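You operate a simulated robot arm through the tools that you are given. There is no shell and no other tool.

You run a simulated robot arm. Do the job below in one go: nothing can be reset, and whatever is moved stays where it is left.

Task
Change the vase's water: old into the black bucket, fresh from the clear jug.
Fine: empty it first; fill to between the vase's two lines; vase and jug back. Set down upright: vase, clear jug.
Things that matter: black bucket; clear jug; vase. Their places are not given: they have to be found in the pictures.

Only the result counts: the job must be done as asked and must still hold three seconds after the hand-in. Knocking over, shifting, dropping, spilling or breaking anything else fails it.

Robot
A 7-joint arm with a two-finger gripper, fixed in place. Base frame: the origin is on the floor under the middle of its stand, x ahead of it, y to its left, z up; the work surface is at about z = 0.9. Readings come in m, degrees, newtons and seconds.
With the tool pointing down near the work surface it reaches from about 0.34 to 0.72 m from the base axis. Its first joint turns from -66.0 to 66.0 degrees. Payload 2.45 kg.
The tool frame sits at the grasp point between the pads (the TCP): z along the fingers, y along the line on which they close. The tips reach 0.026 m beyond it. The gripper opens to 0.096 m; its body begins 0.069 m behind the TCP.
Orientation is that of the tool frame in the base frame, as a unit quaternion [x, y, z, w]. With the fingers straight down and closing along the base's y, the tool's x points along the base's -x, its y along +y and its z along -z.

Tools
- The arm moves only by the tool nudge_tool. Its argument "moves" is a list of rows, each a list of 3 entries, a list of its own where there are three numbers: the finger opening in mm, from 0 to 96, then the shift along the base's x, y, z in units of 50 mm (1.0 is 50 mm), then the turn, a rotation vector about the base's x, y, z in units of 8 degrees (1.0 is 8 degrees). In form: [[grip, [x, y, z], [wx, wy, wz]], ...]. A call has 1 to 20 rows; each row shifts and turns the commanded pose from where the row before left it. A call with a number of a shift or a turn outside -1 to 1 is refused whole. Each row takes 0.2 s and may step no farther than 0.05 m and 8.6 degrees from the row before; otherwise, or with a gripper value out of range, the whole call is refused. A pose out of reach is approached as far as the arm can. The call stops where the force on the tool passes 40 N (or 10 N more than at its start, if that is more) or the arm is blocked; 0.2 s more then pass. Each finger travels about 0.05 m/s and halts on what it meets, pressing with about 27 N; the grip force reading is that of the motor and also rises with nothing between the fingers. The clock runs only during rows and for 0.2 s after the last one: add rows that do not move to give the fingers time. It gives the time, the measured TCP pose, the force on the tool (base axes), the opening and the grip force at its end, in the units of the frame above (readings bear some noise), with the torque about the TCP (base axes, N m) and any sound that the robot's microphone picked up, and new pictures: "views" is both (left out), scene, wrist or none.
- Cameras (640 x 400 px; columns grow to the right, rows downward): "scene" is fixed at [0.1585, -0.3842, 1.431]; the picture's right is [0.84, -0.54, 0.00], its down [-0.28, -0.43, -0.86] and it looks along [0.46, 0.72, -0.52] (base axes); focal length 294 px, centre (320, 200). "wrist" rides on the gripper at [0.082, 0.003, -0.098] in the tool frame; the picture's right is [-0.04, 1.00, 0.00], its down [-0.73, -0.03, -0.68] and it looks along [-0.68, -0.03, 0.73] (tool axes); focal length 256 px, centre (320, 200).
- pixel_to_xyz(camera, pixels): for up to 12 pixels [column, row] of the newest picture of that camera ("zoom" is the newest enlarged one), the place [x, y, z] in the base frame of the surface seen there, good to about 0.002 m. It takes no simulated time.
- inspect(camera, box): a new picture of the part [left, top, right, bottom] of that camera's present view, enlarged. It takes no simulated time.
- job_done(): hands the job in; it is judged then, once.

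Leave the gripper open and the arm clear of the work at the hand-in unless told otherwise.

The tools are called after "Call:" by a JSON object that holds its "api" and its "payload". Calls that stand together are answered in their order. nudge_tool: Moves the arm, as the interface text tells. Its arguments: {"type":"object","properties":{"moves":{"type":"array","items":{"type":"array"}},"views":{"type":"string","enum":["both","scene","wrist","none"]}},"required":["moves"]} The other tools are called the same way: pixel_to_xyz (camera, pixels) gives the place of the surface under pixels of a picture; inspect (camera, box) takes an enlarged picture of a part of a camera's view; job_done () hands the job in.

At the start:

```text
time_s: 0.0
eef_pos: [0.3768, -0.064, 1.3013]
orientation: [0.0, 1.0, 0.0, 0.0]
wrist_force: [-0.5, 0.8, 0.1]
moment: [0.02, -0.03, -0.04]
opening: 0.0958
grasp_force: 0.0
```

scene: 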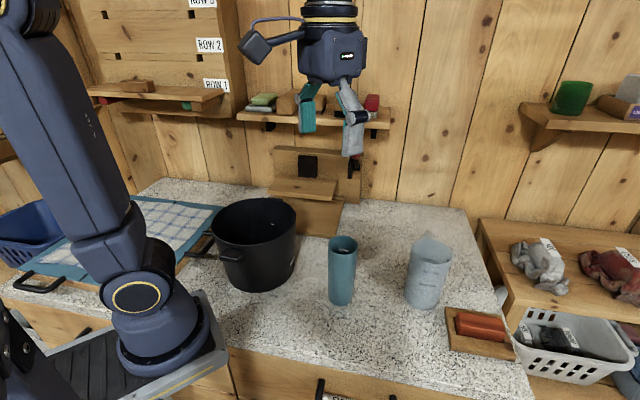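
wrist: 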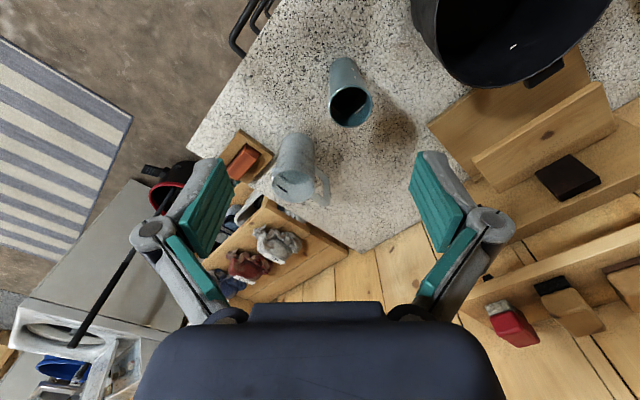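

I see a black pot (the bucket) at about scene (255,243), a teal vase at about (342,270), and a clear jug at about (428,272). I'll enlarge these parts of the scene view and the wrist view.

Call:
{"api": "inspect", "payload": {"camera": "scene", "box": [300, 210, 480, 325]}}

Call:
{"api": "inspect", "payload": {"camera": "wrist", "box": [220, 30, 420, 220]}}

Call:
{"api": "inspect", "payload": {"camera": "scene", "box": [180, 180, 320, 310]}}

Call:
{"api": "pixel_to_xyz", "payload": {"camera": "scene", "pixels": [[342, 240], [330, 245], [356, 245], [342, 270], [342, 303], [428, 240], [428, 270], [428, 305], [255, 205], [255, 243], [215, 225], [296, 225]]}}

Call:
{"api": "pixel_to_xyz", "payload": {"camera": "wrist", "pixels": [[350, 105], [335, 105], [370, 105], [350, 90], [350, 122], [343, 65], [293, 185], [325, 185], [295, 150], [275, 185], [312, 185], [300, 135]]}}

```text
3.48 times, centred on (390, 268) of scene
```

zoom: 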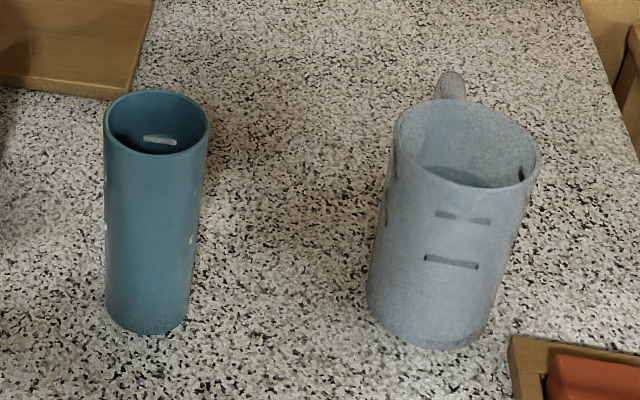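

```text
2.11 times, centred on (320, 125) of wrist
```

zoom: 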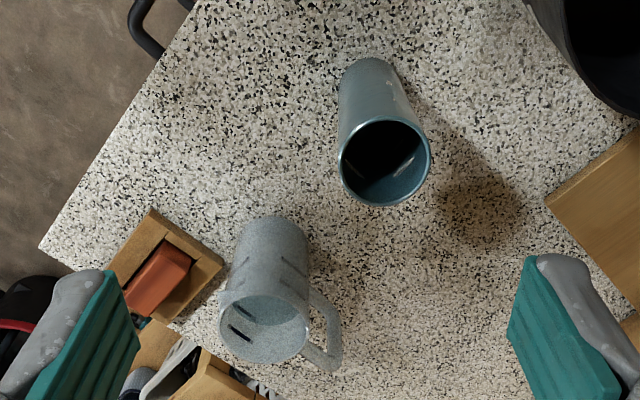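

```text
3.08 times, centred on (250, 245) of scene
```

zoom: 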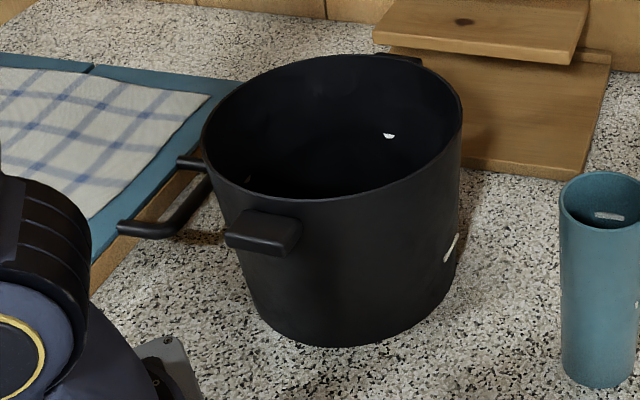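

```text
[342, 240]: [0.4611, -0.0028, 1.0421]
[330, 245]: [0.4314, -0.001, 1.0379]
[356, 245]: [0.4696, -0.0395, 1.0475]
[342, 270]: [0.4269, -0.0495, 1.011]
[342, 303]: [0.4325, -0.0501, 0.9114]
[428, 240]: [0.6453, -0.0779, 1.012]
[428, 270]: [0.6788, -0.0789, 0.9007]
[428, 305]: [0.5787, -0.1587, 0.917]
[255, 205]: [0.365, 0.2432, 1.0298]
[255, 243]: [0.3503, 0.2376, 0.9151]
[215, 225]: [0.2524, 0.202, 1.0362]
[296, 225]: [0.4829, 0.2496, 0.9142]
```

```text
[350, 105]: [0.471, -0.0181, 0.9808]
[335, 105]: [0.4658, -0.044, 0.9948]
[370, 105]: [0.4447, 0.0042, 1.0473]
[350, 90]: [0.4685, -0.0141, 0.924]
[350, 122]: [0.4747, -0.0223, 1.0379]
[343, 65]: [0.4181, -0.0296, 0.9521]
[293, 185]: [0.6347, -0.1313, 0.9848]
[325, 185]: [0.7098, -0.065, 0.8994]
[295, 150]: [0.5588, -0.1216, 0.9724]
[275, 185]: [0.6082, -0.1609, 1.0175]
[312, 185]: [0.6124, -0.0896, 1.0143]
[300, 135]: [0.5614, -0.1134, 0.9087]
```

The vase centre looks to be near (0.446, -0.026) with its top at z≈1.048. The jug is near (0.595, -0.125), its handle on the +x+y side and its spout on the opposite side. I'll zoom in further to read the lines on the vase and the shape of the jug.

Call:
{"api": "inspect", "payload": {"camera": "scene", "box": [318, 228, 366, 310]}}

Call:
{"api": "inspect", "payload": {"camera": "scene", "box": [395, 222, 465, 315]}}

Call:
{"api": "inspect", "payload": {"camera": "wrist", "box": [320, 50, 380, 135]}}

Call:
{"api": "inspect", "payload": {"camera": "wrist", "box": [260, 120, 340, 215]}}

```text
4.88 times, centred on (342, 269) of scene
```

zoom: 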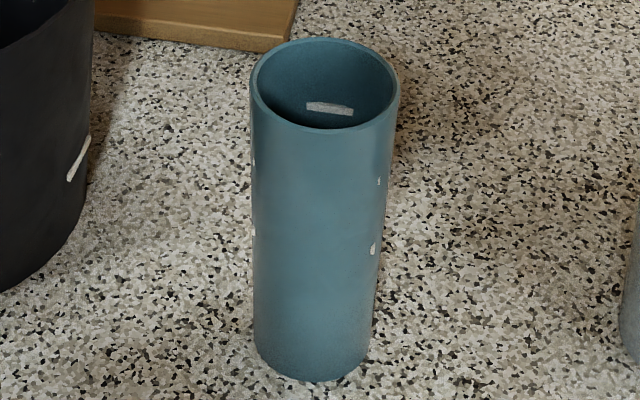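

```text
4.30 times, centred on (430, 268) of scene
```

zoom: 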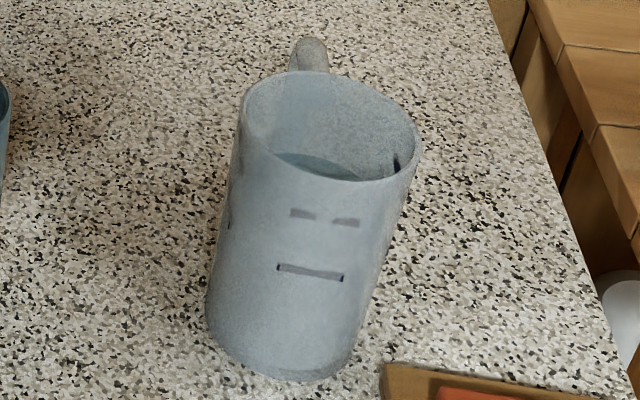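

```text
4.71 times, centred on (350, 92) of wrist
```

zoom: 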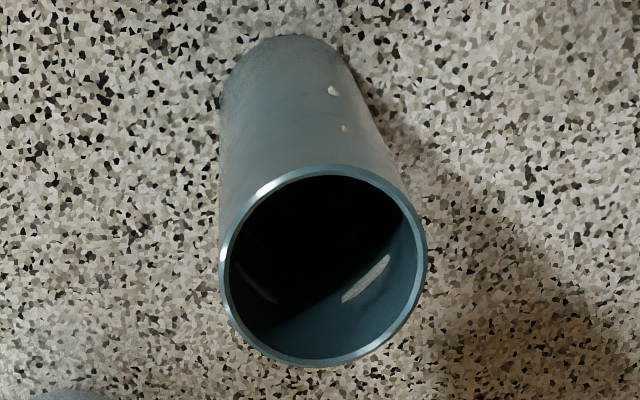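

```text
4.21 times, centred on (300, 168) of wrist
```

zoom: 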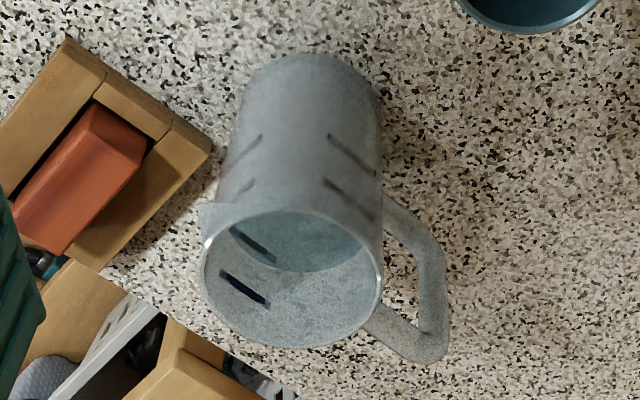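

The jug's spout shows in the last zoom at about (205,215) and its handle at (430,320). I'll measure rim and handle points on this newest zoom.

Call:
{"api": "pixel_to_xyz", "payload": {"camera": "zoom", "pixels": [[204, 207], [204, 240], [203, 290], [240, 335], [290, 347], [350, 330], [379, 280], [378, 250], [345, 218], [290, 208], [240, 213], [208, 215]]}}

Call:
{"api": "pixel_to_xyz", "payload": {"camera": "zoom", "pixels": [[430, 355], [440, 345], [435, 300], [430, 260], [410, 235], [395, 215], [400, 340], [380, 330], [315, 55], [260, 70], [375, 90], [235, 150]]}}

Call:
{"api": "pixel_to_xyz", "payload": {"camera": "zoom", "pixels": [[300, 255], [320, 262], [245, 285], [255, 245], [350, 155], [350, 200], [240, 160], [240, 185], [330, 250]]}}

```text
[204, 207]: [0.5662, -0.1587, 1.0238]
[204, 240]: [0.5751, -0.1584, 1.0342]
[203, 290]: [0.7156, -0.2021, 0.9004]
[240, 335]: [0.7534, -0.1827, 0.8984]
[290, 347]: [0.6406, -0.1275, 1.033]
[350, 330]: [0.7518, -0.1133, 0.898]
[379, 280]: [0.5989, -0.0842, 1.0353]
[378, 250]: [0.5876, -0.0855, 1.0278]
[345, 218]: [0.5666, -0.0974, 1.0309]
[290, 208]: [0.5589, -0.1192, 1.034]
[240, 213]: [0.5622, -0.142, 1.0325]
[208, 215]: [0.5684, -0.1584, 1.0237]
```

```text
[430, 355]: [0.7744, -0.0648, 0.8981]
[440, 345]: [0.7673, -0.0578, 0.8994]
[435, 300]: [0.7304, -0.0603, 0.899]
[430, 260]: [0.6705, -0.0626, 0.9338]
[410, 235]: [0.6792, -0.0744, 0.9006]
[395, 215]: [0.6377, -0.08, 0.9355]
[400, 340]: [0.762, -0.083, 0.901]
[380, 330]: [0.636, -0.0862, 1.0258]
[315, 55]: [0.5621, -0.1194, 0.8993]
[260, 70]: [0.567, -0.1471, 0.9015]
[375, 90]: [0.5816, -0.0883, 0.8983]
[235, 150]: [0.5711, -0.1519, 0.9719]
```

```text
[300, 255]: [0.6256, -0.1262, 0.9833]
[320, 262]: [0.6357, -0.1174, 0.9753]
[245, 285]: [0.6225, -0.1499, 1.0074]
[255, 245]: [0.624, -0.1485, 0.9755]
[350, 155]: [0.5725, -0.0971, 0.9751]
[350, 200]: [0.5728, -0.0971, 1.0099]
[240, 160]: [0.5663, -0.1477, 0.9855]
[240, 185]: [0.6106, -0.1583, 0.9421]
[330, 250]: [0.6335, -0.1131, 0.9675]
```

The jug rim is about 0.082 m across, centred near (0.600, -0.124), with its top at 1.034. The spout points to about azimuth 225° and the handle to about 45°. Next I'll measure the bucket's rim and the shelf and tray around it.

Call:
{"api": "pixel_to_xyz", "payload": {"camera": "scene", "pixels": [[213, 215], [225, 203], [254, 198], [290, 203], [296, 212], [280, 233], [255, 242], [230, 240], [215, 230], [192, 255], [275, 200], [240, 260]]}}

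Call:
{"api": "pixel_to_xyz", "payload": {"camera": "scene", "pixels": [[305, 180], [305, 195], [345, 190], [300, 215], [340, 215], [273, 185], [300, 150], [310, 120], [250, 112], [380, 120], [180, 200], [130, 200]]}}

Call:
{"api": "inspect", "payload": {"camera": "scene", "box": [120, 60, 440, 260]}}

```text
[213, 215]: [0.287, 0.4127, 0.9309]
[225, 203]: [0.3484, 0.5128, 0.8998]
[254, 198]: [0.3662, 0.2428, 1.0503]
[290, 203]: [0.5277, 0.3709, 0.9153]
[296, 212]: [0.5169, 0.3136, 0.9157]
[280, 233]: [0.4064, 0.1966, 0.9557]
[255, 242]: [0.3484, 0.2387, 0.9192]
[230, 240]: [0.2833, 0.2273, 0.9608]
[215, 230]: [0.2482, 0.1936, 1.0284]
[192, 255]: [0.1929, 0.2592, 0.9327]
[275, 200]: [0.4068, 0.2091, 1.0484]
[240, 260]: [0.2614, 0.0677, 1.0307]
```

```text
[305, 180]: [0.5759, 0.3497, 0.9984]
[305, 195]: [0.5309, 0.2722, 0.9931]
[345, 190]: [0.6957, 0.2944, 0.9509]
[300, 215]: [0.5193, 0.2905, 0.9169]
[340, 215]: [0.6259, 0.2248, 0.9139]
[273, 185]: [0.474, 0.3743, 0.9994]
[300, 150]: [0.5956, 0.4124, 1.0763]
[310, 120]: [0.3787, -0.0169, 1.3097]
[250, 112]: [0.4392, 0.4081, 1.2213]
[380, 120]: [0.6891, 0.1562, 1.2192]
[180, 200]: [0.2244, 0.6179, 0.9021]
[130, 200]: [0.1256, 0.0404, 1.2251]
```

```text
2.00 times, centred on (280, 160) of scene
```

zoom: 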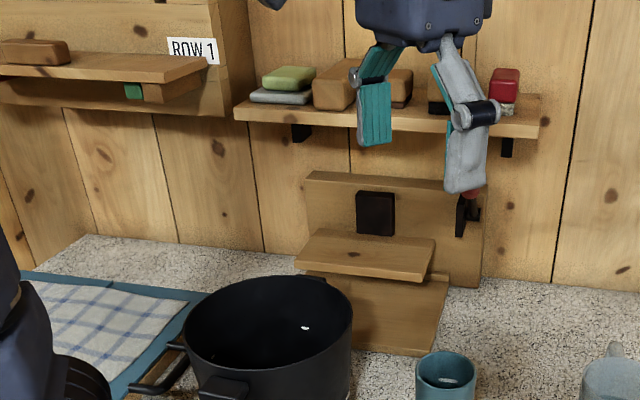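

The bucket seems centred near (0.31, 0.155) with its rim at about z=1.05. I'll check this with more rim points.

Call:
{"api": "inspect", "payload": {"camera": "scene", "box": [180, 180, 320, 310]}}

Call:
{"api": "pixel_to_xyz", "payload": {"camera": "zoom", "pixels": [[205, 130], [210, 160], [240, 190], [300, 203], [360, 193], [420, 165], [455, 125], [460, 95], [420, 62], [350, 56], [270, 72], [225, 98]]}}

Call:
{"api": "pixel_to_xyz", "payload": {"camera": "zoom", "pixels": [[320, 260], [320, 340], [260, 325], [440, 300], [265, 230], [150, 230], [455, 245], [388, 135], [300, 180], [540, 100], [600, 50], [230, 240]]}}

```text
3.08 times, centred on (250, 245) of scene
```

zoom: 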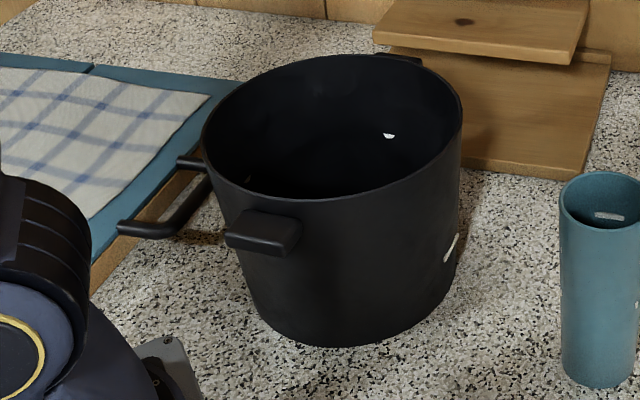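

```text
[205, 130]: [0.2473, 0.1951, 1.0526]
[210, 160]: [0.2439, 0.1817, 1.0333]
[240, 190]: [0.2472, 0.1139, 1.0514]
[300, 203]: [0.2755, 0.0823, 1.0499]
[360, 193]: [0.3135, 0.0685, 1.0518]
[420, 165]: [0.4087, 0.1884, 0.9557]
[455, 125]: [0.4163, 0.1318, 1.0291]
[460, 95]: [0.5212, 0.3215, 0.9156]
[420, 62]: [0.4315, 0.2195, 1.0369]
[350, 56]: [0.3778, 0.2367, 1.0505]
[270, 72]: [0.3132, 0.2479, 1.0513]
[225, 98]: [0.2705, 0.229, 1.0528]
```

```text
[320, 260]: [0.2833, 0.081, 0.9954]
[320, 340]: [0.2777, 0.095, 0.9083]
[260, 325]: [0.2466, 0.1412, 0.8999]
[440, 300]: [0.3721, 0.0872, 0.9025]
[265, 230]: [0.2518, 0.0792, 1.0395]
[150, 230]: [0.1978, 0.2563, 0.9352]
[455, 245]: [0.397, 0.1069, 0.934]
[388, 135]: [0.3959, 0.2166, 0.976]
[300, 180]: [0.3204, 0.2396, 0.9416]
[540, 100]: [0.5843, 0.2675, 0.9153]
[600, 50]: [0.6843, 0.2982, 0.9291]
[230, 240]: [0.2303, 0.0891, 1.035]
```

The bucket rim fits a circle centred at (0.330, 0.157), radius about 0.092, top at z=1.053. Before touching anything I'll test what the wrist can do in free air. First I'll move to about (0.45, -0.02, 1.30) while yawing the tool by +88°.

Call:
{"api": "nudge_tool", "payload": {"moves": [[96, [0.5, 0.3, 0], [0, 0, 1]], [96, [0.5, 0.3, 0], [0, 0, 1]], [96, [0.5, 0.3, 0], [0, 0, 1]], [96, [0, 0, 0], [0, 0, 1]], [96, [0, 0, 0], [0, 0, 1]], [96, [0, 0, 0], [0, 0, 1]], [96, [0, 0, 0], [0, 0, 1]], [96, [0, 0, 0], [0, 0, 1]], [96, [0, 0, 0], [0, 0, 1]], [96, [0, 0, 0], [0, 0, 1]], [96, [0, 0, 0], [0, 0, 1]], [96, [0, 0, 0], [0, 0, 0]]], "views": "both"}}

```text
time_s: 2.6
eef_pos: [0.4516, -0.0191, 1.301]
orientation: [-0.695, 0.719, 0.0, 0.0]
wrist_force: [-0.5, 0.3, 0.6]
moment: [0.03, 0.02, -0.03]
opening: 0.0963
grasp_force: 0.0
```

scene: 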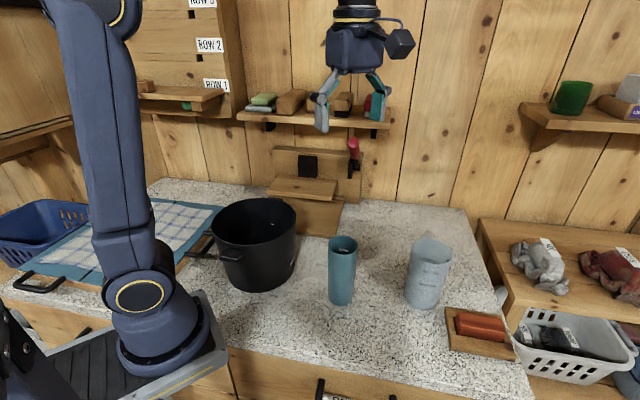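
wrist: 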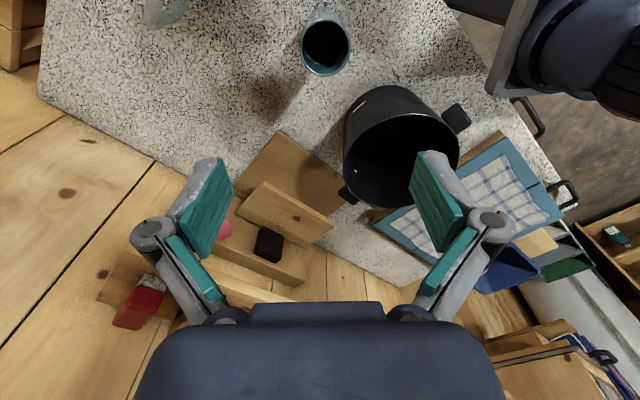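

Yaw +88° works, and the camera now sits on the -y side. I'll go on to about +176° to see whether the camera can be put on the far side.

Call:
{"api": "nudge_tool", "payload": {"moves": [[96, [0, 0, 0], [0, 0, 1]], [96, [0, 0, 0], [0, 0, 1]], [96, [0, 0, 0], [0, 0, 1]], [96, [0, 0, 0], [0, 0, 1]], [96, [0, 0, 0], [0, 0, 1]], [96, [0, 0, 0], [0, 0, 1]], [96, [0, 0, 0], [0, 0, 1]], [96, [0, 0, 0], [0, 0, 1]], [96, [0, 0, 0], [0, 0, 1]], [96, [0, 0, 0], [0, 0, 1]], [96, [0, 0, 0], [0, 0, 1]], [96, [0, 0, 0], [0, 0, 0]]], "views": "both"}}

```text
time_s: 5.2
eef_pos: [0.4548, -0.0184, 1.2955]
orientation: [0.997, -0.071, -0.01, 0.005]
wrist_force: [-0.4, -0.3, -0.5]
moment: [-0.03, 0.03, 0.02]
opening: 0.0963
grasp_force: 0.0
out of reach, approached as far as the arm can: row 11
```

scene: 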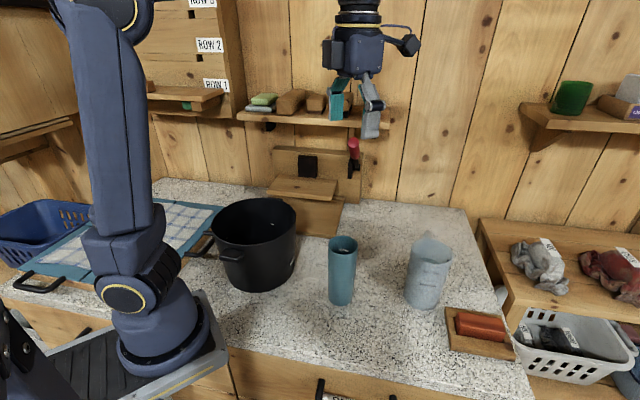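
wrist: 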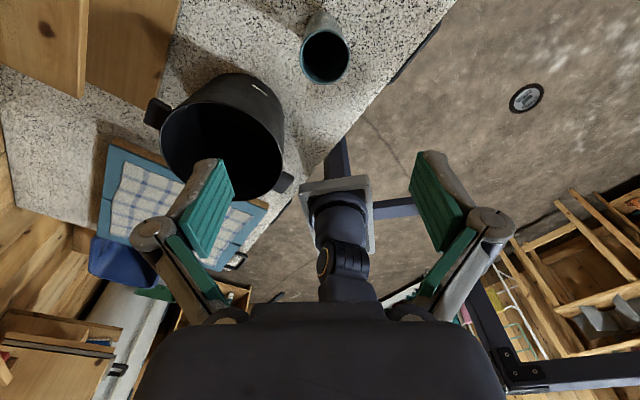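

The yaw limit is at about 172°. Next I'll yaw back to 160°, then tilt the tool so it swings outward toward azimuth -20° with the camera on top. I'll go to 48° of tilt first.

Call:
{"api": "nudge_tool", "payload": {"moves": [[96, [0, 0, 0], [0, 0, -1]], [96, [0, 0, 0], [0, 0, -1]], [96, [0.5, 0, 0], [-0.342, -0.94, 0]], [96, [0.5, 0, 0], [-0.342, -0.94, 0]], [96, [0, 0, 0], [-0.342, -0.94, 0]], [96, [0, 0, 0], [-0.342, -0.94, 0]], [96, [0, 0, 0], [-0.342, -0.94, 0]], [96, [0, 0, 0], [-0.342, -0.94, 0]], [96, [0, 0, 0], [0, 0, 0]]], "views": "both"}}

```text
time_s: 7.2
eef_pos: [0.5044, -0.0182, 1.2955]
orientation: [0.896, -0.194, 0.395, 0.058]
wrist_force: [0.1, 0.0, -0.5]
moment: [0.02, 0.01, -0.02]
opening: 0.0962
grasp_force: 0.1
```

scene: 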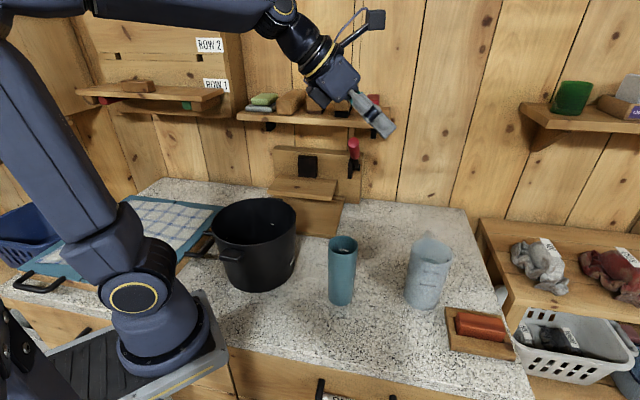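
wrist: 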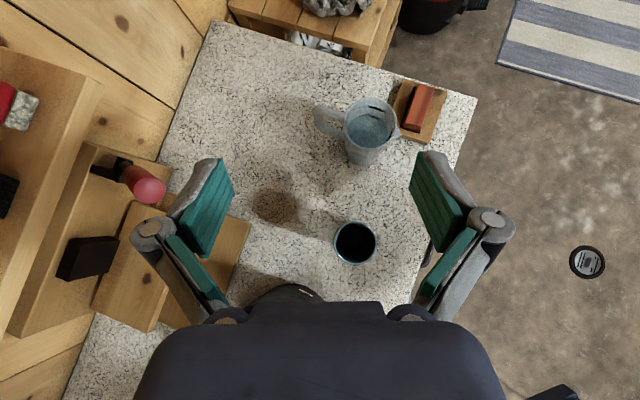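

A tilt of 48° is reached cleanly. I'll continue to 88°.

Call:
{"api": "nudge_tool", "payload": {"moves": [[96, [0, 0, 0], [-0.342, -0.94, 0]], [96, [0, 0, 0], [-0.342, -0.94, 0]], [96, [0, 0, 0], [-0.342, -0.94, 0]], [96, [0, 0, 0], [-0.342, -0.94, 0]], [96, [0, 0, 0], [-0.342, -0.94, 0]], [96, [0, 0, 0], [0, 0, 0]]], "views": "both"}}

```text
time_s: 8.6
eef_pos: [0.5061, -0.0104, 1.2891]
orientation: [0.759, -0.155, 0.628, 0.074]
wrist_force: [-0.2, 0.0, -0.3]
moment: [0.02, 0.02, -0.03]
opening: 0.096
grasp_force: 0.0
out of reach, approached as far as the arm can: row 4, 5
```

scene: 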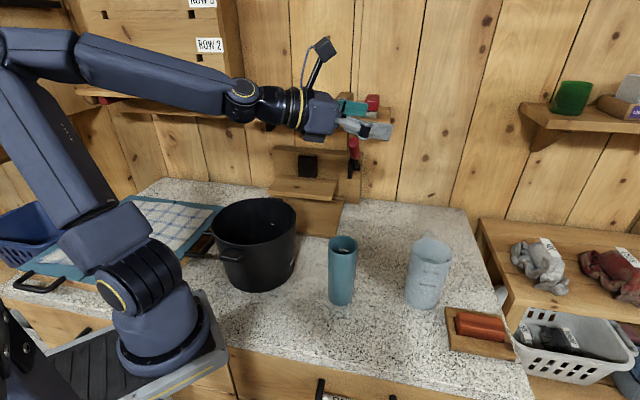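
wrist: 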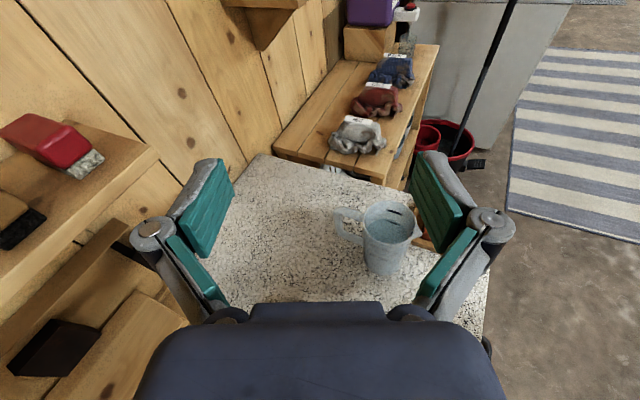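

The tilt stopped at about 78°, so the outward tilt is limited; sideways tilts, using the forearm roll, should go further. Before testing those I'll measure the heights of the vase's white line marks.

Call:
{"api": "inspect", "payload": {"camera": "scene", "box": [322, 232, 362, 310]}}

Call:
{"api": "inspect", "payload": {"camera": "wrist", "box": [320, 170, 440, 290]}}

Call:
{"api": "pixel_to_xyz", "payload": {"camera": "scene", "pixels": [[352.9, 279.2], [353.9, 264.9], [328.9, 260.8], [328.9, 276.2], [343, 249.8], [340, 249.5], [346, 250.5], [336, 268], [336, 276], [345, 300]]}}

```text
5.13 times, centred on (342, 271) of scene
```

zoom: 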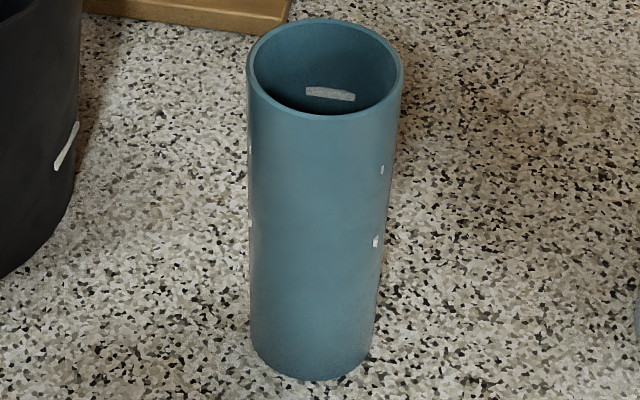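

```text
3.33 times, centred on (380, 230) of wrist
```

zoom: 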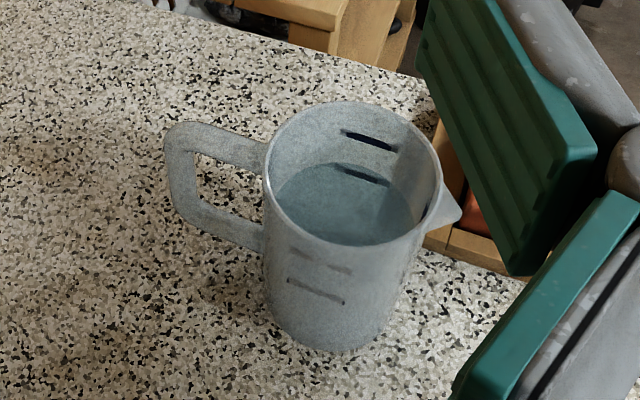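

```text
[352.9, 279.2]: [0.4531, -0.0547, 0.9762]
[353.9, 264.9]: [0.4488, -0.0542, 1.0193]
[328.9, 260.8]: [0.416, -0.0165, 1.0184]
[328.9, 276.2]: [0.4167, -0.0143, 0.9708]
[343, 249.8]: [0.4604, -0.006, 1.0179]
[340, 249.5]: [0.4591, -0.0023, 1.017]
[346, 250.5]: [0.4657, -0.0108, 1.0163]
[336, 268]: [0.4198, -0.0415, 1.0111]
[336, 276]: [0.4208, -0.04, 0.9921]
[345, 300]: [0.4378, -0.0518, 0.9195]
```

The vase's two lines are at z≈0.973 and z≈1.018, so the aim is a level near 0.995. In the wrist zoom the jug's water comes up to about its lower dash. I'll un-tilt the tool back to pointing down and start yawing toward -90°.

Call:
{"api": "nudge_tool", "payload": {"moves": [[96, [0, 0, 0], [0.342, 0.94, 0]], [96, [0, 0, 0], [0.342, 0.94, 0]], [96, [0, 0, 0], [0.342, 0.94, 0]], [96, [0, 0, 0], [0.342, 0.94, 0]], [96, [0, 0, 0], [0.342, 0.94, 0]], [96, [0, 0, 0], [0.342, 0.94, 0]], [96, [-0.5, 0, 0], [0.342, 0.94, 0]], [96, [-0.5, 0, 0], [0.342, 0.94, 0]], [96, [0, 0, 0], [0.342, 0.94, 0]], [96, [0, 0, 0], [0.342, 0.94, 0]], [96, [0, 0, 0], [0, 0, -1]], [96, [0, 0, 0], [0, 0, -1]], [96, [0, 0, 0], [0, 0, -1]], [96, [0, 0, 0], [0, 0, -1]]], "views": "none"}}

```text
time_s: 11.6
eef_pos: [0.4558, -0.0092, 1.2895]
orientation: [0.88, -0.475, -0.006, -0.02]
wrist_force: [0.2, -0.2, -0.4]
moment: [-0.03, -0.03, 0.03]
opening: 0.096
grasp_force: 0.0
```

The tool is nearly down with yaw at about 123°. I'll keep yawing toward -90° (about -213°) and correct the small lean of roughly 2.4°.

Call:
{"api": "nudge_tool", "payload": {"moves": [[96, [0, 0, 0.2], [-0.3, 0.06, 0]], [96, [0, 0, 0], [0, 0, -1]], [96, [0, 0, 0], [0, 0, -1]], [96, [0, 0, 0], [0, 0, -1]], [96, [0, 0, 0], [0, 0, -1]], [96, [0, 0, 0], [0, 0, -1]], [96, [0, 0, 0], [0, 0, -1]], [96, [0, 0, 0], [0, 0, -1]], [96, [0, 0, 0], [0, 0, -1]], [96, [0, 0, 0], [0, 0, -1]], [96, [0, 0, 0], [0, 0, -1]], [96, [0, 0, 0], [0, 0, -1]], [96, [0, 0, 0], [0, 0, -1]], [96, [0, 0, 0], [0, 0, -1]], [96, [0, 0, 0], [0, 0, -1]], [96, [0, 0, 0], [0, 0, -1]], [96, [0, 0, 0], [0, 0, -1]], [96, [0, 0, 0], [0, 0, -1]], [96, [0, 0, 0], [0, 0, -1]]], "views": "none"}}

Call:
{"api": "nudge_tool", "payload": {"moves": [[96, [0, 0, 0], [0, 0, -1]], [96, [0, 0, 0], [0, 0, -1]], [96, [0, 0, 0], [0, 0, -1]], [96, [0, 0, 0], [0, 0, -1]], [96, [0, 0, 0], [0, 0, -1]], [96, [0, 0, 0], [0, 0, -1]], [96, [0, 0, 0], [0, 0, -1]], [96, [0, 0, 0], [0, 0, -1]], [96, [0, 0, 0], [0, 0, 0]]], "views": "both"}}

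```text
time_s: 15.6
eef_pos: [0.4553, -0.0081, 1.2991]
orientation: [0.179, 0.984, 0.001, -0.001]
wrist_force: [0.3, 0.7, 0.5]
moment: [0.0, -0.01, 0.01]
opening: 0.0957
grasp_force: 0.1
```

```text
time_s: 17.6
eef_pos: [0.4561, -0.0092, 1.2988]
orientation: [0.675, 0.738, 0.001, 0.001]
wrist_force: [-0.6, -0.6, 0.3]
moment: [0.01, -0.01, 0.01]
opening: 0.0963
grasp_force: 0.1
```

scene: 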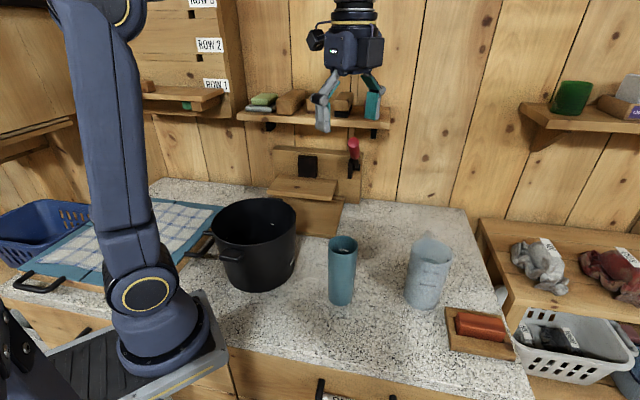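
wrist: 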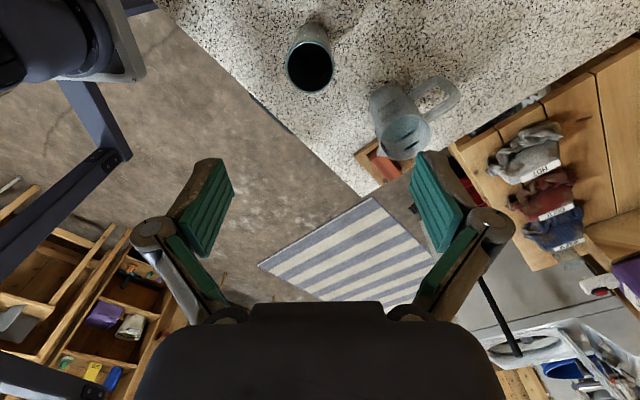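

Yaw is about -85°. Next I'll test the vase-emptying posture in free air: move to about (0.38, 0.19, 1.30), then tilt about +x so the fingers point toward +y.

Call:
{"api": "nudge_tool", "payload": {"moves": [[96, [-0.4, 1, 0], [0, 0, -0.64]], [96, [-0.4, 1, 0], [0, 0, 0]], [96, [-0.4, 1, 0], [0, 0, 0]], [96, [-0.3, 1, 0], [0, 0, 0]], [96, [0, 0, 0], [1, 0, 0]], [96, [0, 0, 0], [1, 0, 0]], [96, [0, 0, 0], [1, 0, 0]], [96, [0, 0, 0], [1, 0, 0]], [96, [0, 0, 0], [1, 0, 0]], [96, [0, 0, 0], [1, 0, 0]], [96, [0, 0, 0], [1, 0, 0]], [96, [0, 0, 0], [1, 0, 0]], [96, [0, 0, 0], [0, 0, 0]]], "views": "both"}}

```text
refused: row 1 steps farther than a row can; nothing moved
```

The diagonal step was too long, so I'll use shorter steps.

Call:
{"api": "nudge_tool", "payload": {"moves": [[96, [-0.3, 0.8, 0], [0, 0, -0.64]], [96, [-0.3, 0.8, 0], [0, 0, 0]], [96, [-0.3, 0.8, 0], [0, 0, 0]], [96, [-0.3, 0.8, 0], [0, 0, 0]], [96, [-0.3, 0.8, 0], [0, 0, 0]], [96, [0, 0, 0], [1, 0, 0]], [96, [0, 0, 0], [1, 0, 0]], [96, [0, 0, 0], [1, 0, 0]], [96, [0, 0, 0], [1, 0, 0]], [96, [0, 0, 0], [1, 0, 0]], [96, [0, 0, 0], [1, 0, 0]], [96, [0, 0, 0], [1, 0, 0]], [96, [0, 0, 0], [1, 0, 0]], [96, [0, 0, 0], [0, 0, 0]]], "views": "both"}}

```text
time_s: 20.6
eef_pos: [0.3816, 0.1892, 1.2993]
orientation: [0.598, 0.601, 0.376, -0.374]
wrist_force: [-0.2, -1.0, -0.2]
moment: [0.04, 0.01, 0.01]
opening: 0.0959
grasp_force: 0.0
```

scene: 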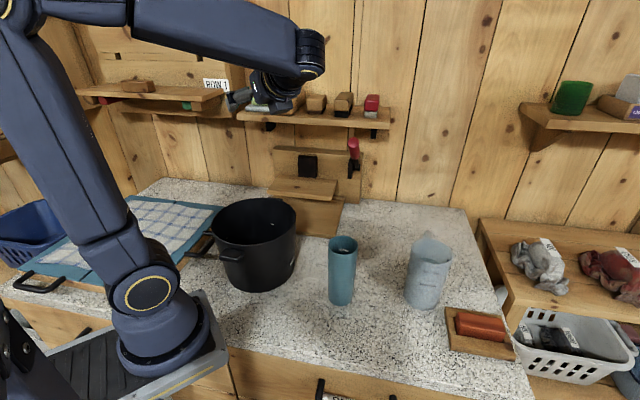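
wrist: 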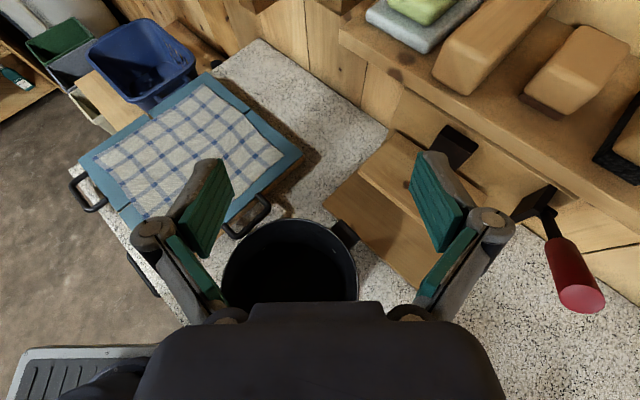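

A tilt of 64° is reached fully, with the camera on top looking into the bucket. I'll continue to 120°.

Call:
{"api": "nudge_tool", "payload": {"moves": [[96, [0, 0, 0], [1, 0, 0]], [96, [0, 0, 0], [1, 0, 0]], [96, [0, 0, 0], [1, 0, 0]], [96, [0, 0, 0], [1, 0, 0]], [96, [0, 0, 0], [1, 0, 0]], [96, [0, 0, 0], [1, 0, 0]], [96, [0, 0, 0], [1, 0, 0]], [96, [0, 0, 0], [0, 0, 0]]], "views": "both"}}

```text
time_s: 22.4
eef_pos: [0.3812, 0.1901, 1.2985]
orientation: [0.353, 0.354, 0.615, -0.61]
wrist_force: [-0.6, 0.6, -0.1]
moment: [0.0, 0.0, 0.01]
opening: 0.0959
grasp_force: 0.0
```

scene: 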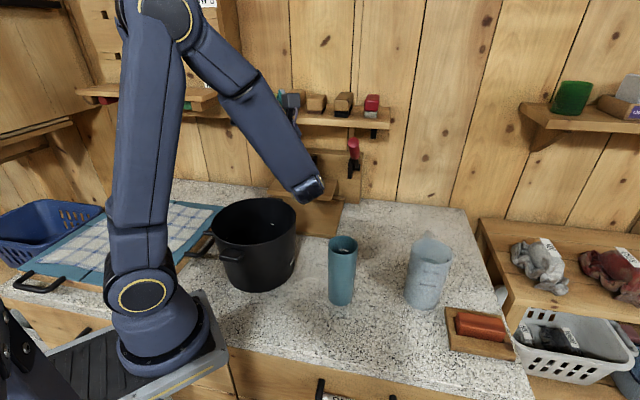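
wrist: 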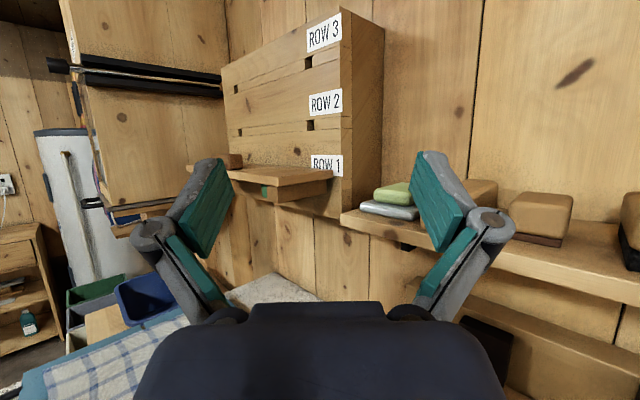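

A tilt of 120° is reached at (0.381, 0.19, 1.30), so the sideways tilt works. I'll test that x≈0.35, y≈0.20, z≈1.28 is also reachable in this posture, since that puts the mouth nearer the bucket's middle.

Call:
{"api": "nudge_tool", "payload": {"moves": [[96, [-0.3, 0.1, -0.2], [0, 0, 0]], [96, [-0.3, 0.1, -0.2], [0, 0, 0]], [96, [0, 0, 0], [0, 0, 0]]], "views": "scene"}}

```text
time_s: 23.2
eef_pos: [0.3513, 0.2001, 1.2789]
orientation: [0.353, 0.354, 0.615, -0.61]
wrist_force: [-0.1, 0.5, -0.5]
moment: [0.01, 0.0, -0.05]
opening: 0.0959
grasp_force: 0.1
```

scene: 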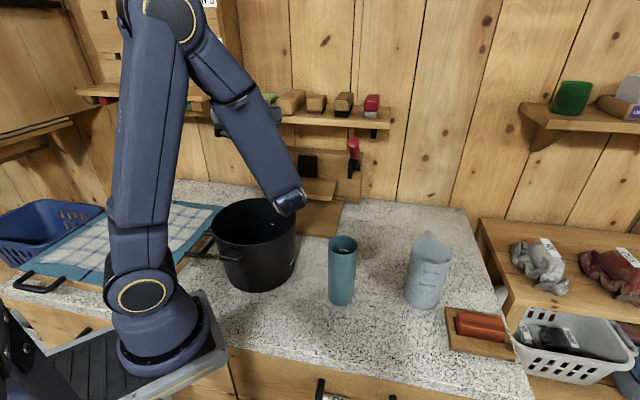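

This pose is reachable too. I'll tilt back to about 44°, where the wrist camera looks straight down, and move over the vase to look inside it.

Call:
{"api": "nudge_tool", "payload": {"moves": [[96, [0, 0, 0], [-1, 0, 0]], [96, [0, 0, 0], [-1, 0, 0]], [96, [0, 0, 0], [-1, 0, 0]], [96, [0, 0, 0], [-1, 0, 0]], [96, [0, 0, 0], [-1, 0, 0]], [96, [0, 0, 0], [-1, 0, 0]], [96, [0, 0, 0], [-1, 0, 0]], [96, [0, 0, 0], [-1, 0, 0]], [96, [0, 0, 0], [-1, 0, 0]], [96, [0, 0, 0], [-0.5, 0, 0]], [96, [0.38, -0.88, 0], [0, 0, 0]], [96, [0.38, -0.88, 0], [0, 0, 0]], [96, [0.38, -0.88, -0.2], [0, 0, 0]], [96, [0.38, -0.88, -0.2], [0, 0, 0]], [96, [0.38, -0.88, -0.2], [0, 0, 0]], [96, [0, 0, -0.9], [0, 0, 0]], [96, [0, 0, 0], [0, 0, 0]]], "views": "both"}}

Call:
{"api": "inspect", "payload": {"camera": "wrist", "box": [240, 120, 400, 260]}}

```text
time_s: 26.8
eef_pos: [0.4462, -0.0194, 1.2033]
orientation: [0.654, 0.658, 0.265, -0.264]
wrist_force: [-0.4, 0.5, -0.8]
moment: [0.0, 0.03, 0.03]
opening: 0.0962
grasp_force: 0.1
```

scene: 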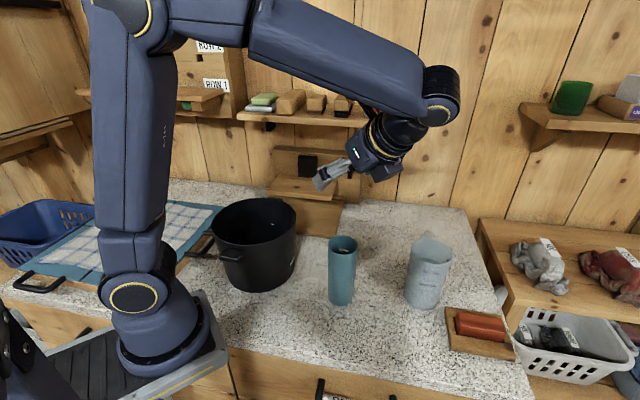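
wrist: 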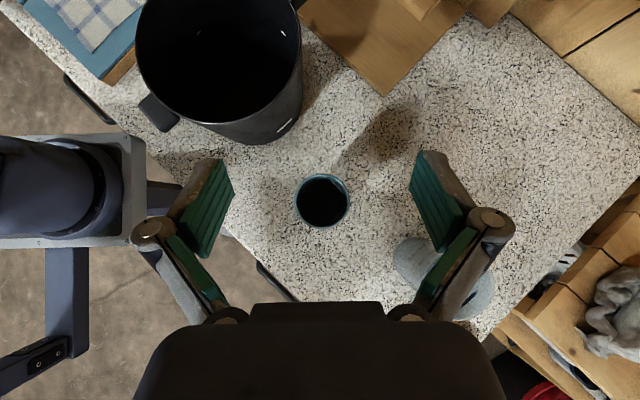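

```text
2.86 times, centred on (320, 190) of wrist
```

zoom: 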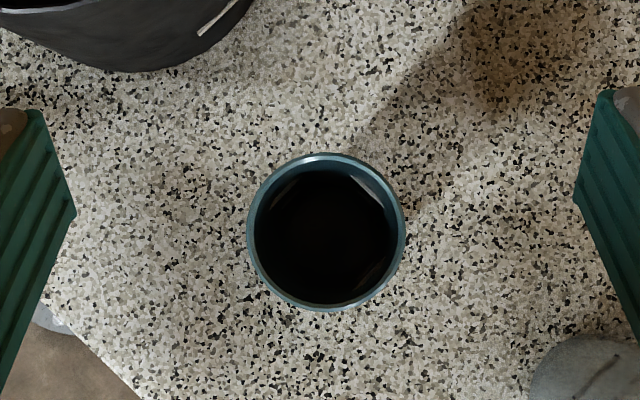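

From above, the vase holds very dark old water. I'll measure the rim circle and the surface inside.

Call:
{"api": "pixel_to_xyz", "payload": {"camera": "zoom", "pixels": [[251, 232], [402, 232], [327, 156], [327, 308], [272, 178], [380, 178], [274, 287], [380, 287], [327, 232], [300, 240], [350, 240], [327, 200]]}}

Call:
{"api": "inspect", "payload": {"camera": "wrist", "box": [290, 165, 355, 230]}}

```text
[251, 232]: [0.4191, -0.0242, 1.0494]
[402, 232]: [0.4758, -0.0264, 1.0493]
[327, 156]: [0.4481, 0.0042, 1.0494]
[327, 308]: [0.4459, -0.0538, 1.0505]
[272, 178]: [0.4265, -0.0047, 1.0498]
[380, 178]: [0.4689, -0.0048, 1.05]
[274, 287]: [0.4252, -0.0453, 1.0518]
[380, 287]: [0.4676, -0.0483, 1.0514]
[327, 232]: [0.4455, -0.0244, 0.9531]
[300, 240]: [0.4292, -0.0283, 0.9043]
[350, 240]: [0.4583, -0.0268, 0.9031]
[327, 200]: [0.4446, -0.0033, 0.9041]
```

```text
6.15 times, centred on (322, 198) of wrist
```

zoom: 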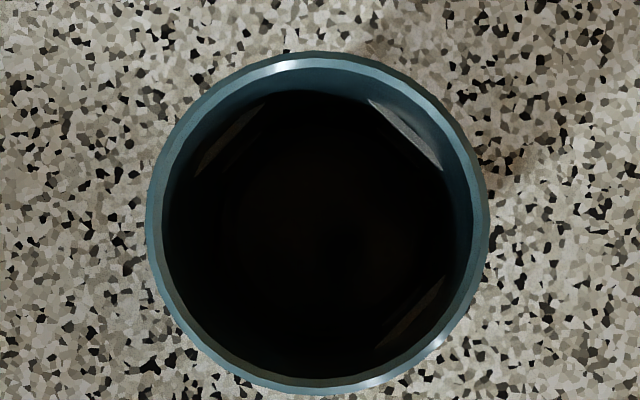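

The vase centre is (0.447, -0.025) with its rim at 1.050. The depth readings inside vary, so I'll sample more points there.

Call:
{"api": "pixel_to_xyz", "payload": {"camera": "zoom", "pixels": [[318, 220], [300, 220], [340, 220], [318, 200], [318, 240], [280, 220], [360, 220], [318, 160], [318, 280], [240, 220], [400, 220], [318, 120]]}}

Call:
{"api": "pixel_to_xyz", "payload": {"camera": "zoom", "pixels": [[230, 140], [405, 130], [435, 160], [410, 310], [250, 110], [380, 110], [350, 90], [250, 300], [300, 340], [200, 200], [440, 240], [360, 300]]}}

```text
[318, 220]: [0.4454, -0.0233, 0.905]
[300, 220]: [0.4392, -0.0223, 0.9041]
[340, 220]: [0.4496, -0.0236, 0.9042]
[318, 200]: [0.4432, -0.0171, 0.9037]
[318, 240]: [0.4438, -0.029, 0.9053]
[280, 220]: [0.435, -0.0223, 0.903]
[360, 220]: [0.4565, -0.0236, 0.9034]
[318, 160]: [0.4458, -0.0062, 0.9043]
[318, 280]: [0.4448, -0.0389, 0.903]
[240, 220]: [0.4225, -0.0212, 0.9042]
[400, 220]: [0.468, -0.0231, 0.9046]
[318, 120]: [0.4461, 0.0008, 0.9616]
```

```text
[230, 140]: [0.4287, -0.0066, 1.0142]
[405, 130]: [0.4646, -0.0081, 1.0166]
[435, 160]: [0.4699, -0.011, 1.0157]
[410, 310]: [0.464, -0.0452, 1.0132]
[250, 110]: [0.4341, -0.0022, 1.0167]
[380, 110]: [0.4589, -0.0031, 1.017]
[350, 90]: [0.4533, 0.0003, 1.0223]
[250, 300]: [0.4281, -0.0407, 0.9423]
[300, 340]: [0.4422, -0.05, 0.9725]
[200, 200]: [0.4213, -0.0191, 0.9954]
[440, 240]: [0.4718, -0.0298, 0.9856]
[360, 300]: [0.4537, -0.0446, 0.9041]
```

The depth sees through the water to the vase floor at z≈0.904, and the upper line inside is at z≈1.016. I'll return the tool to straight down above the vase and centre it at (0.447, -0.025).

Call:
{"api": "nudge_tool", "payload": {"moves": [[96, [0, 0, 0], [-1, 0, 0]], [96, [0, 0, 0], [-1, 0, 0]], [96, [0, 0, 0], [-1, 0, 0]], [96, [0, 0, 0], [-1, 0, 0]], [96, [0, 0, 0], [-1, 0, 0]], [96, [0.02, -0.11, 0], [-0.45, 0, 0]], [96, [0, 0, -0.6], [0, 0, 0]], [96, [0, 0, 0], [0, 0, 0]]], "views": "both"}}

```text
time_s: 28.6
eef_pos: [0.4463, -0.0246, 1.1726]
orientation: [0.705, 0.709, 0.002, -0.001]
wrist_force: [0.5, -0.2, -0.1]
moment: [-0.01, -0.02, 0.0]
opening: 0.096
grasp_force: 0.1
```

scene: 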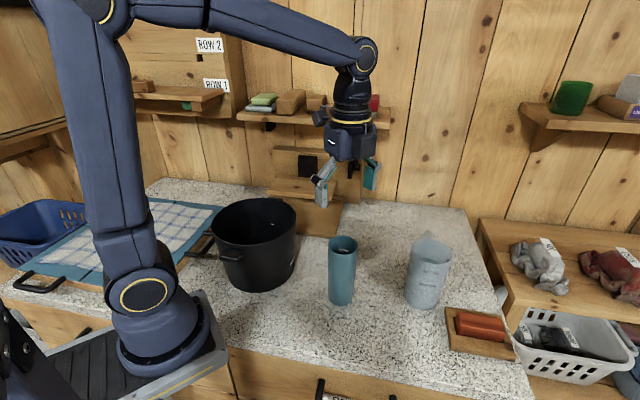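
wrist: 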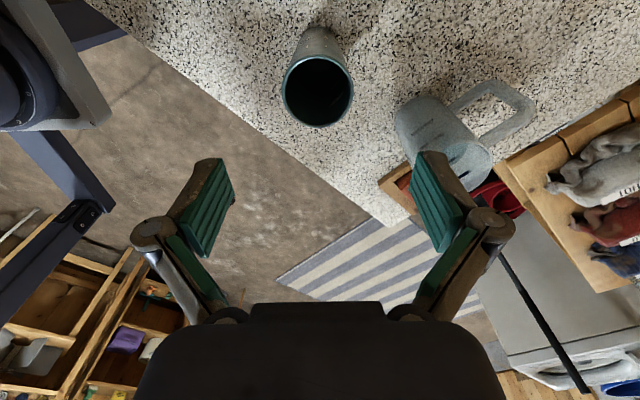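

The tool is straight down and centred over the vase. I'll descend about 0.157 m to TCP z≈1.015 with the fingers open.

Call:
{"api": "nudge_tool", "payload": {"moves": [[96, [0.02, -0.01, -0.5], [0, 0, 0]], [96, [0, 0, -0.5], [0, 0, 0]], [96, [0, 0, -0.5], [0, 0, 0]], [96, [0, 0, -0.5], [0, 0, 0]], [96, [0, 0, -0.4], [0, 0, 0]], [96, [0, 0, -0.4], [0, 0, 0]], [96, [0, 0, -0.35], [0, 0, 0]], [96, [0, 0, 0], [0, 0, 0]]], "views": "both"}}

```text
time_s: 30.4
eef_pos: [0.4486, -0.0256, 1.0168]
orientation: [0.704, 0.71, 0.002, -0.001]
wrist_force: [-0.2, -0.7, -0.1]
moment: [0.02, -0.03, 0.01]
opening: 0.0958
grasp_force: 0.0
```

scene: 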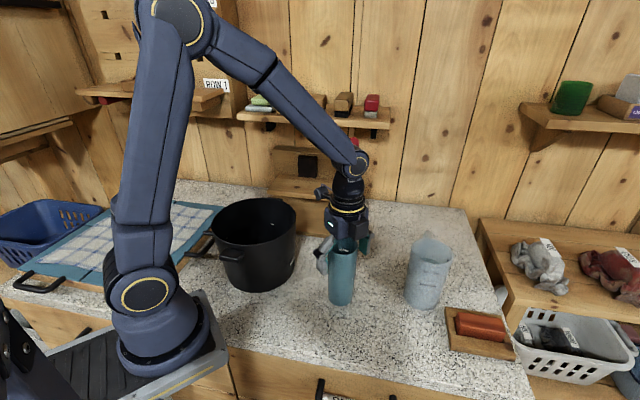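
wrist: 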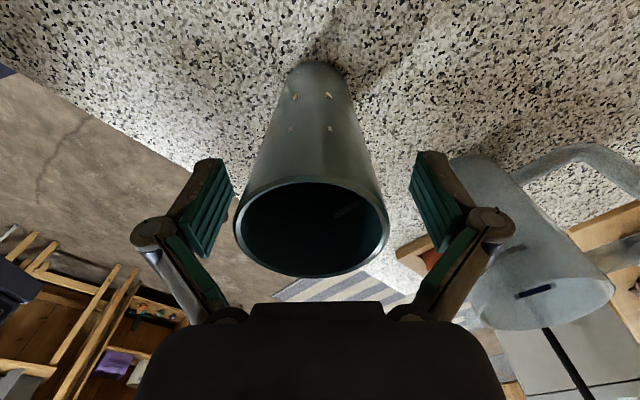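

The vase sits centred between the pads. I'll close the fingers on it and wait.

Call:
{"api": "nudge_tool", "payload": {"moves": [[40, [0, 0, 0], [0, 0, 0]], [40, [0, 0, 0], [0, 0, 0]], [40, [0, 0, 0], [0, 0, 0]], [40, [0, 0, 0], [0, 0, 0]], [40, [0, 0, 0], [0, 0, 0]]], "views": "both"}}

```text
time_s: 31.6
eef_pos: [0.4481, -0.0262, 1.0162]
orientation: [0.705, 0.709, 0.003, -0.002]
wrist_force: [-1.9, -0.4, 4.4]
moment: [0.05, 0.19, 0.03]
opening: 0.0585
grasp_force: 27.2
```

scene: 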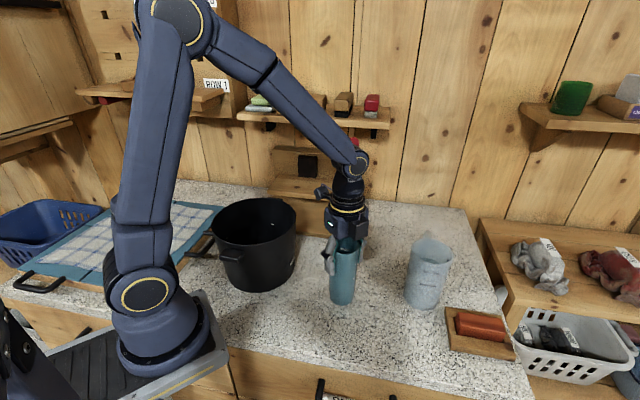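
wrist: 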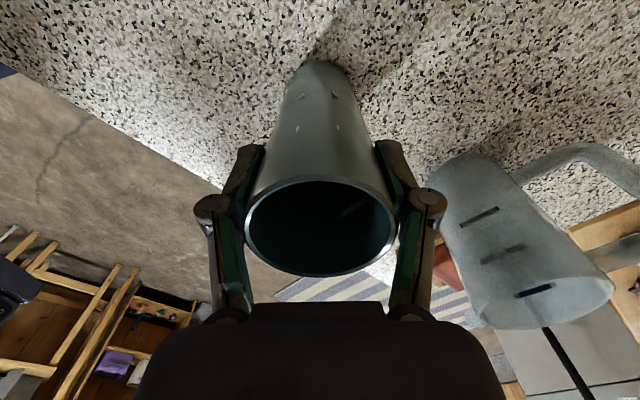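

The vase is gripped: opening 58.5 mm, 27 N. I'll lift it gently by 5 cm and read the weight.

Call:
{"api": "nudge_tool", "payload": {"moves": [[40, [0, 0, 0.2], [0, 0, 0]], [40, [0, 0, 0.3], [0, 0, 0]], [40, [0, 0, 0.5], [0, 0, 0]], [40, [0, 0, 0], [0, 0, 0]], [40, [0, 0, 0], [0, 0, 0]], [40, [0, 0, 0], [0, 0, 0]]], "views": "both"}}

```text
time_s: 33.0
eef_pos: [0.4474, -0.0247, 1.066]
orientation: [0.705, 0.709, 0.003, -0.002]
wrist_force: [0.0, -0.4, -3.2]
moment: [-0.02, 0.02, 0.0]
opening: 0.0588
grasp_force: 27.1
```

scene: 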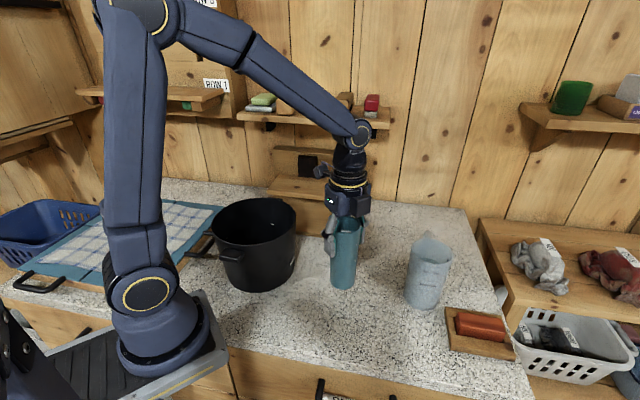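
wrist: 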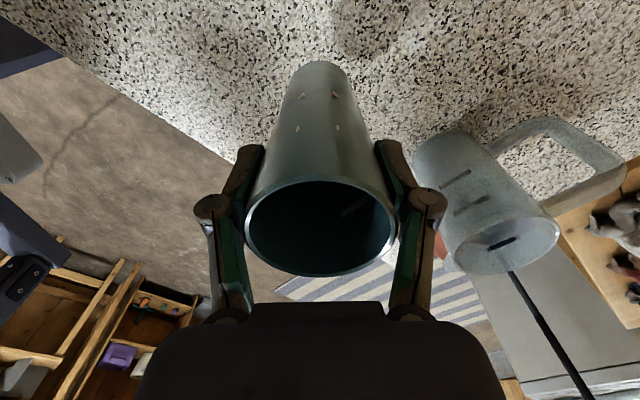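

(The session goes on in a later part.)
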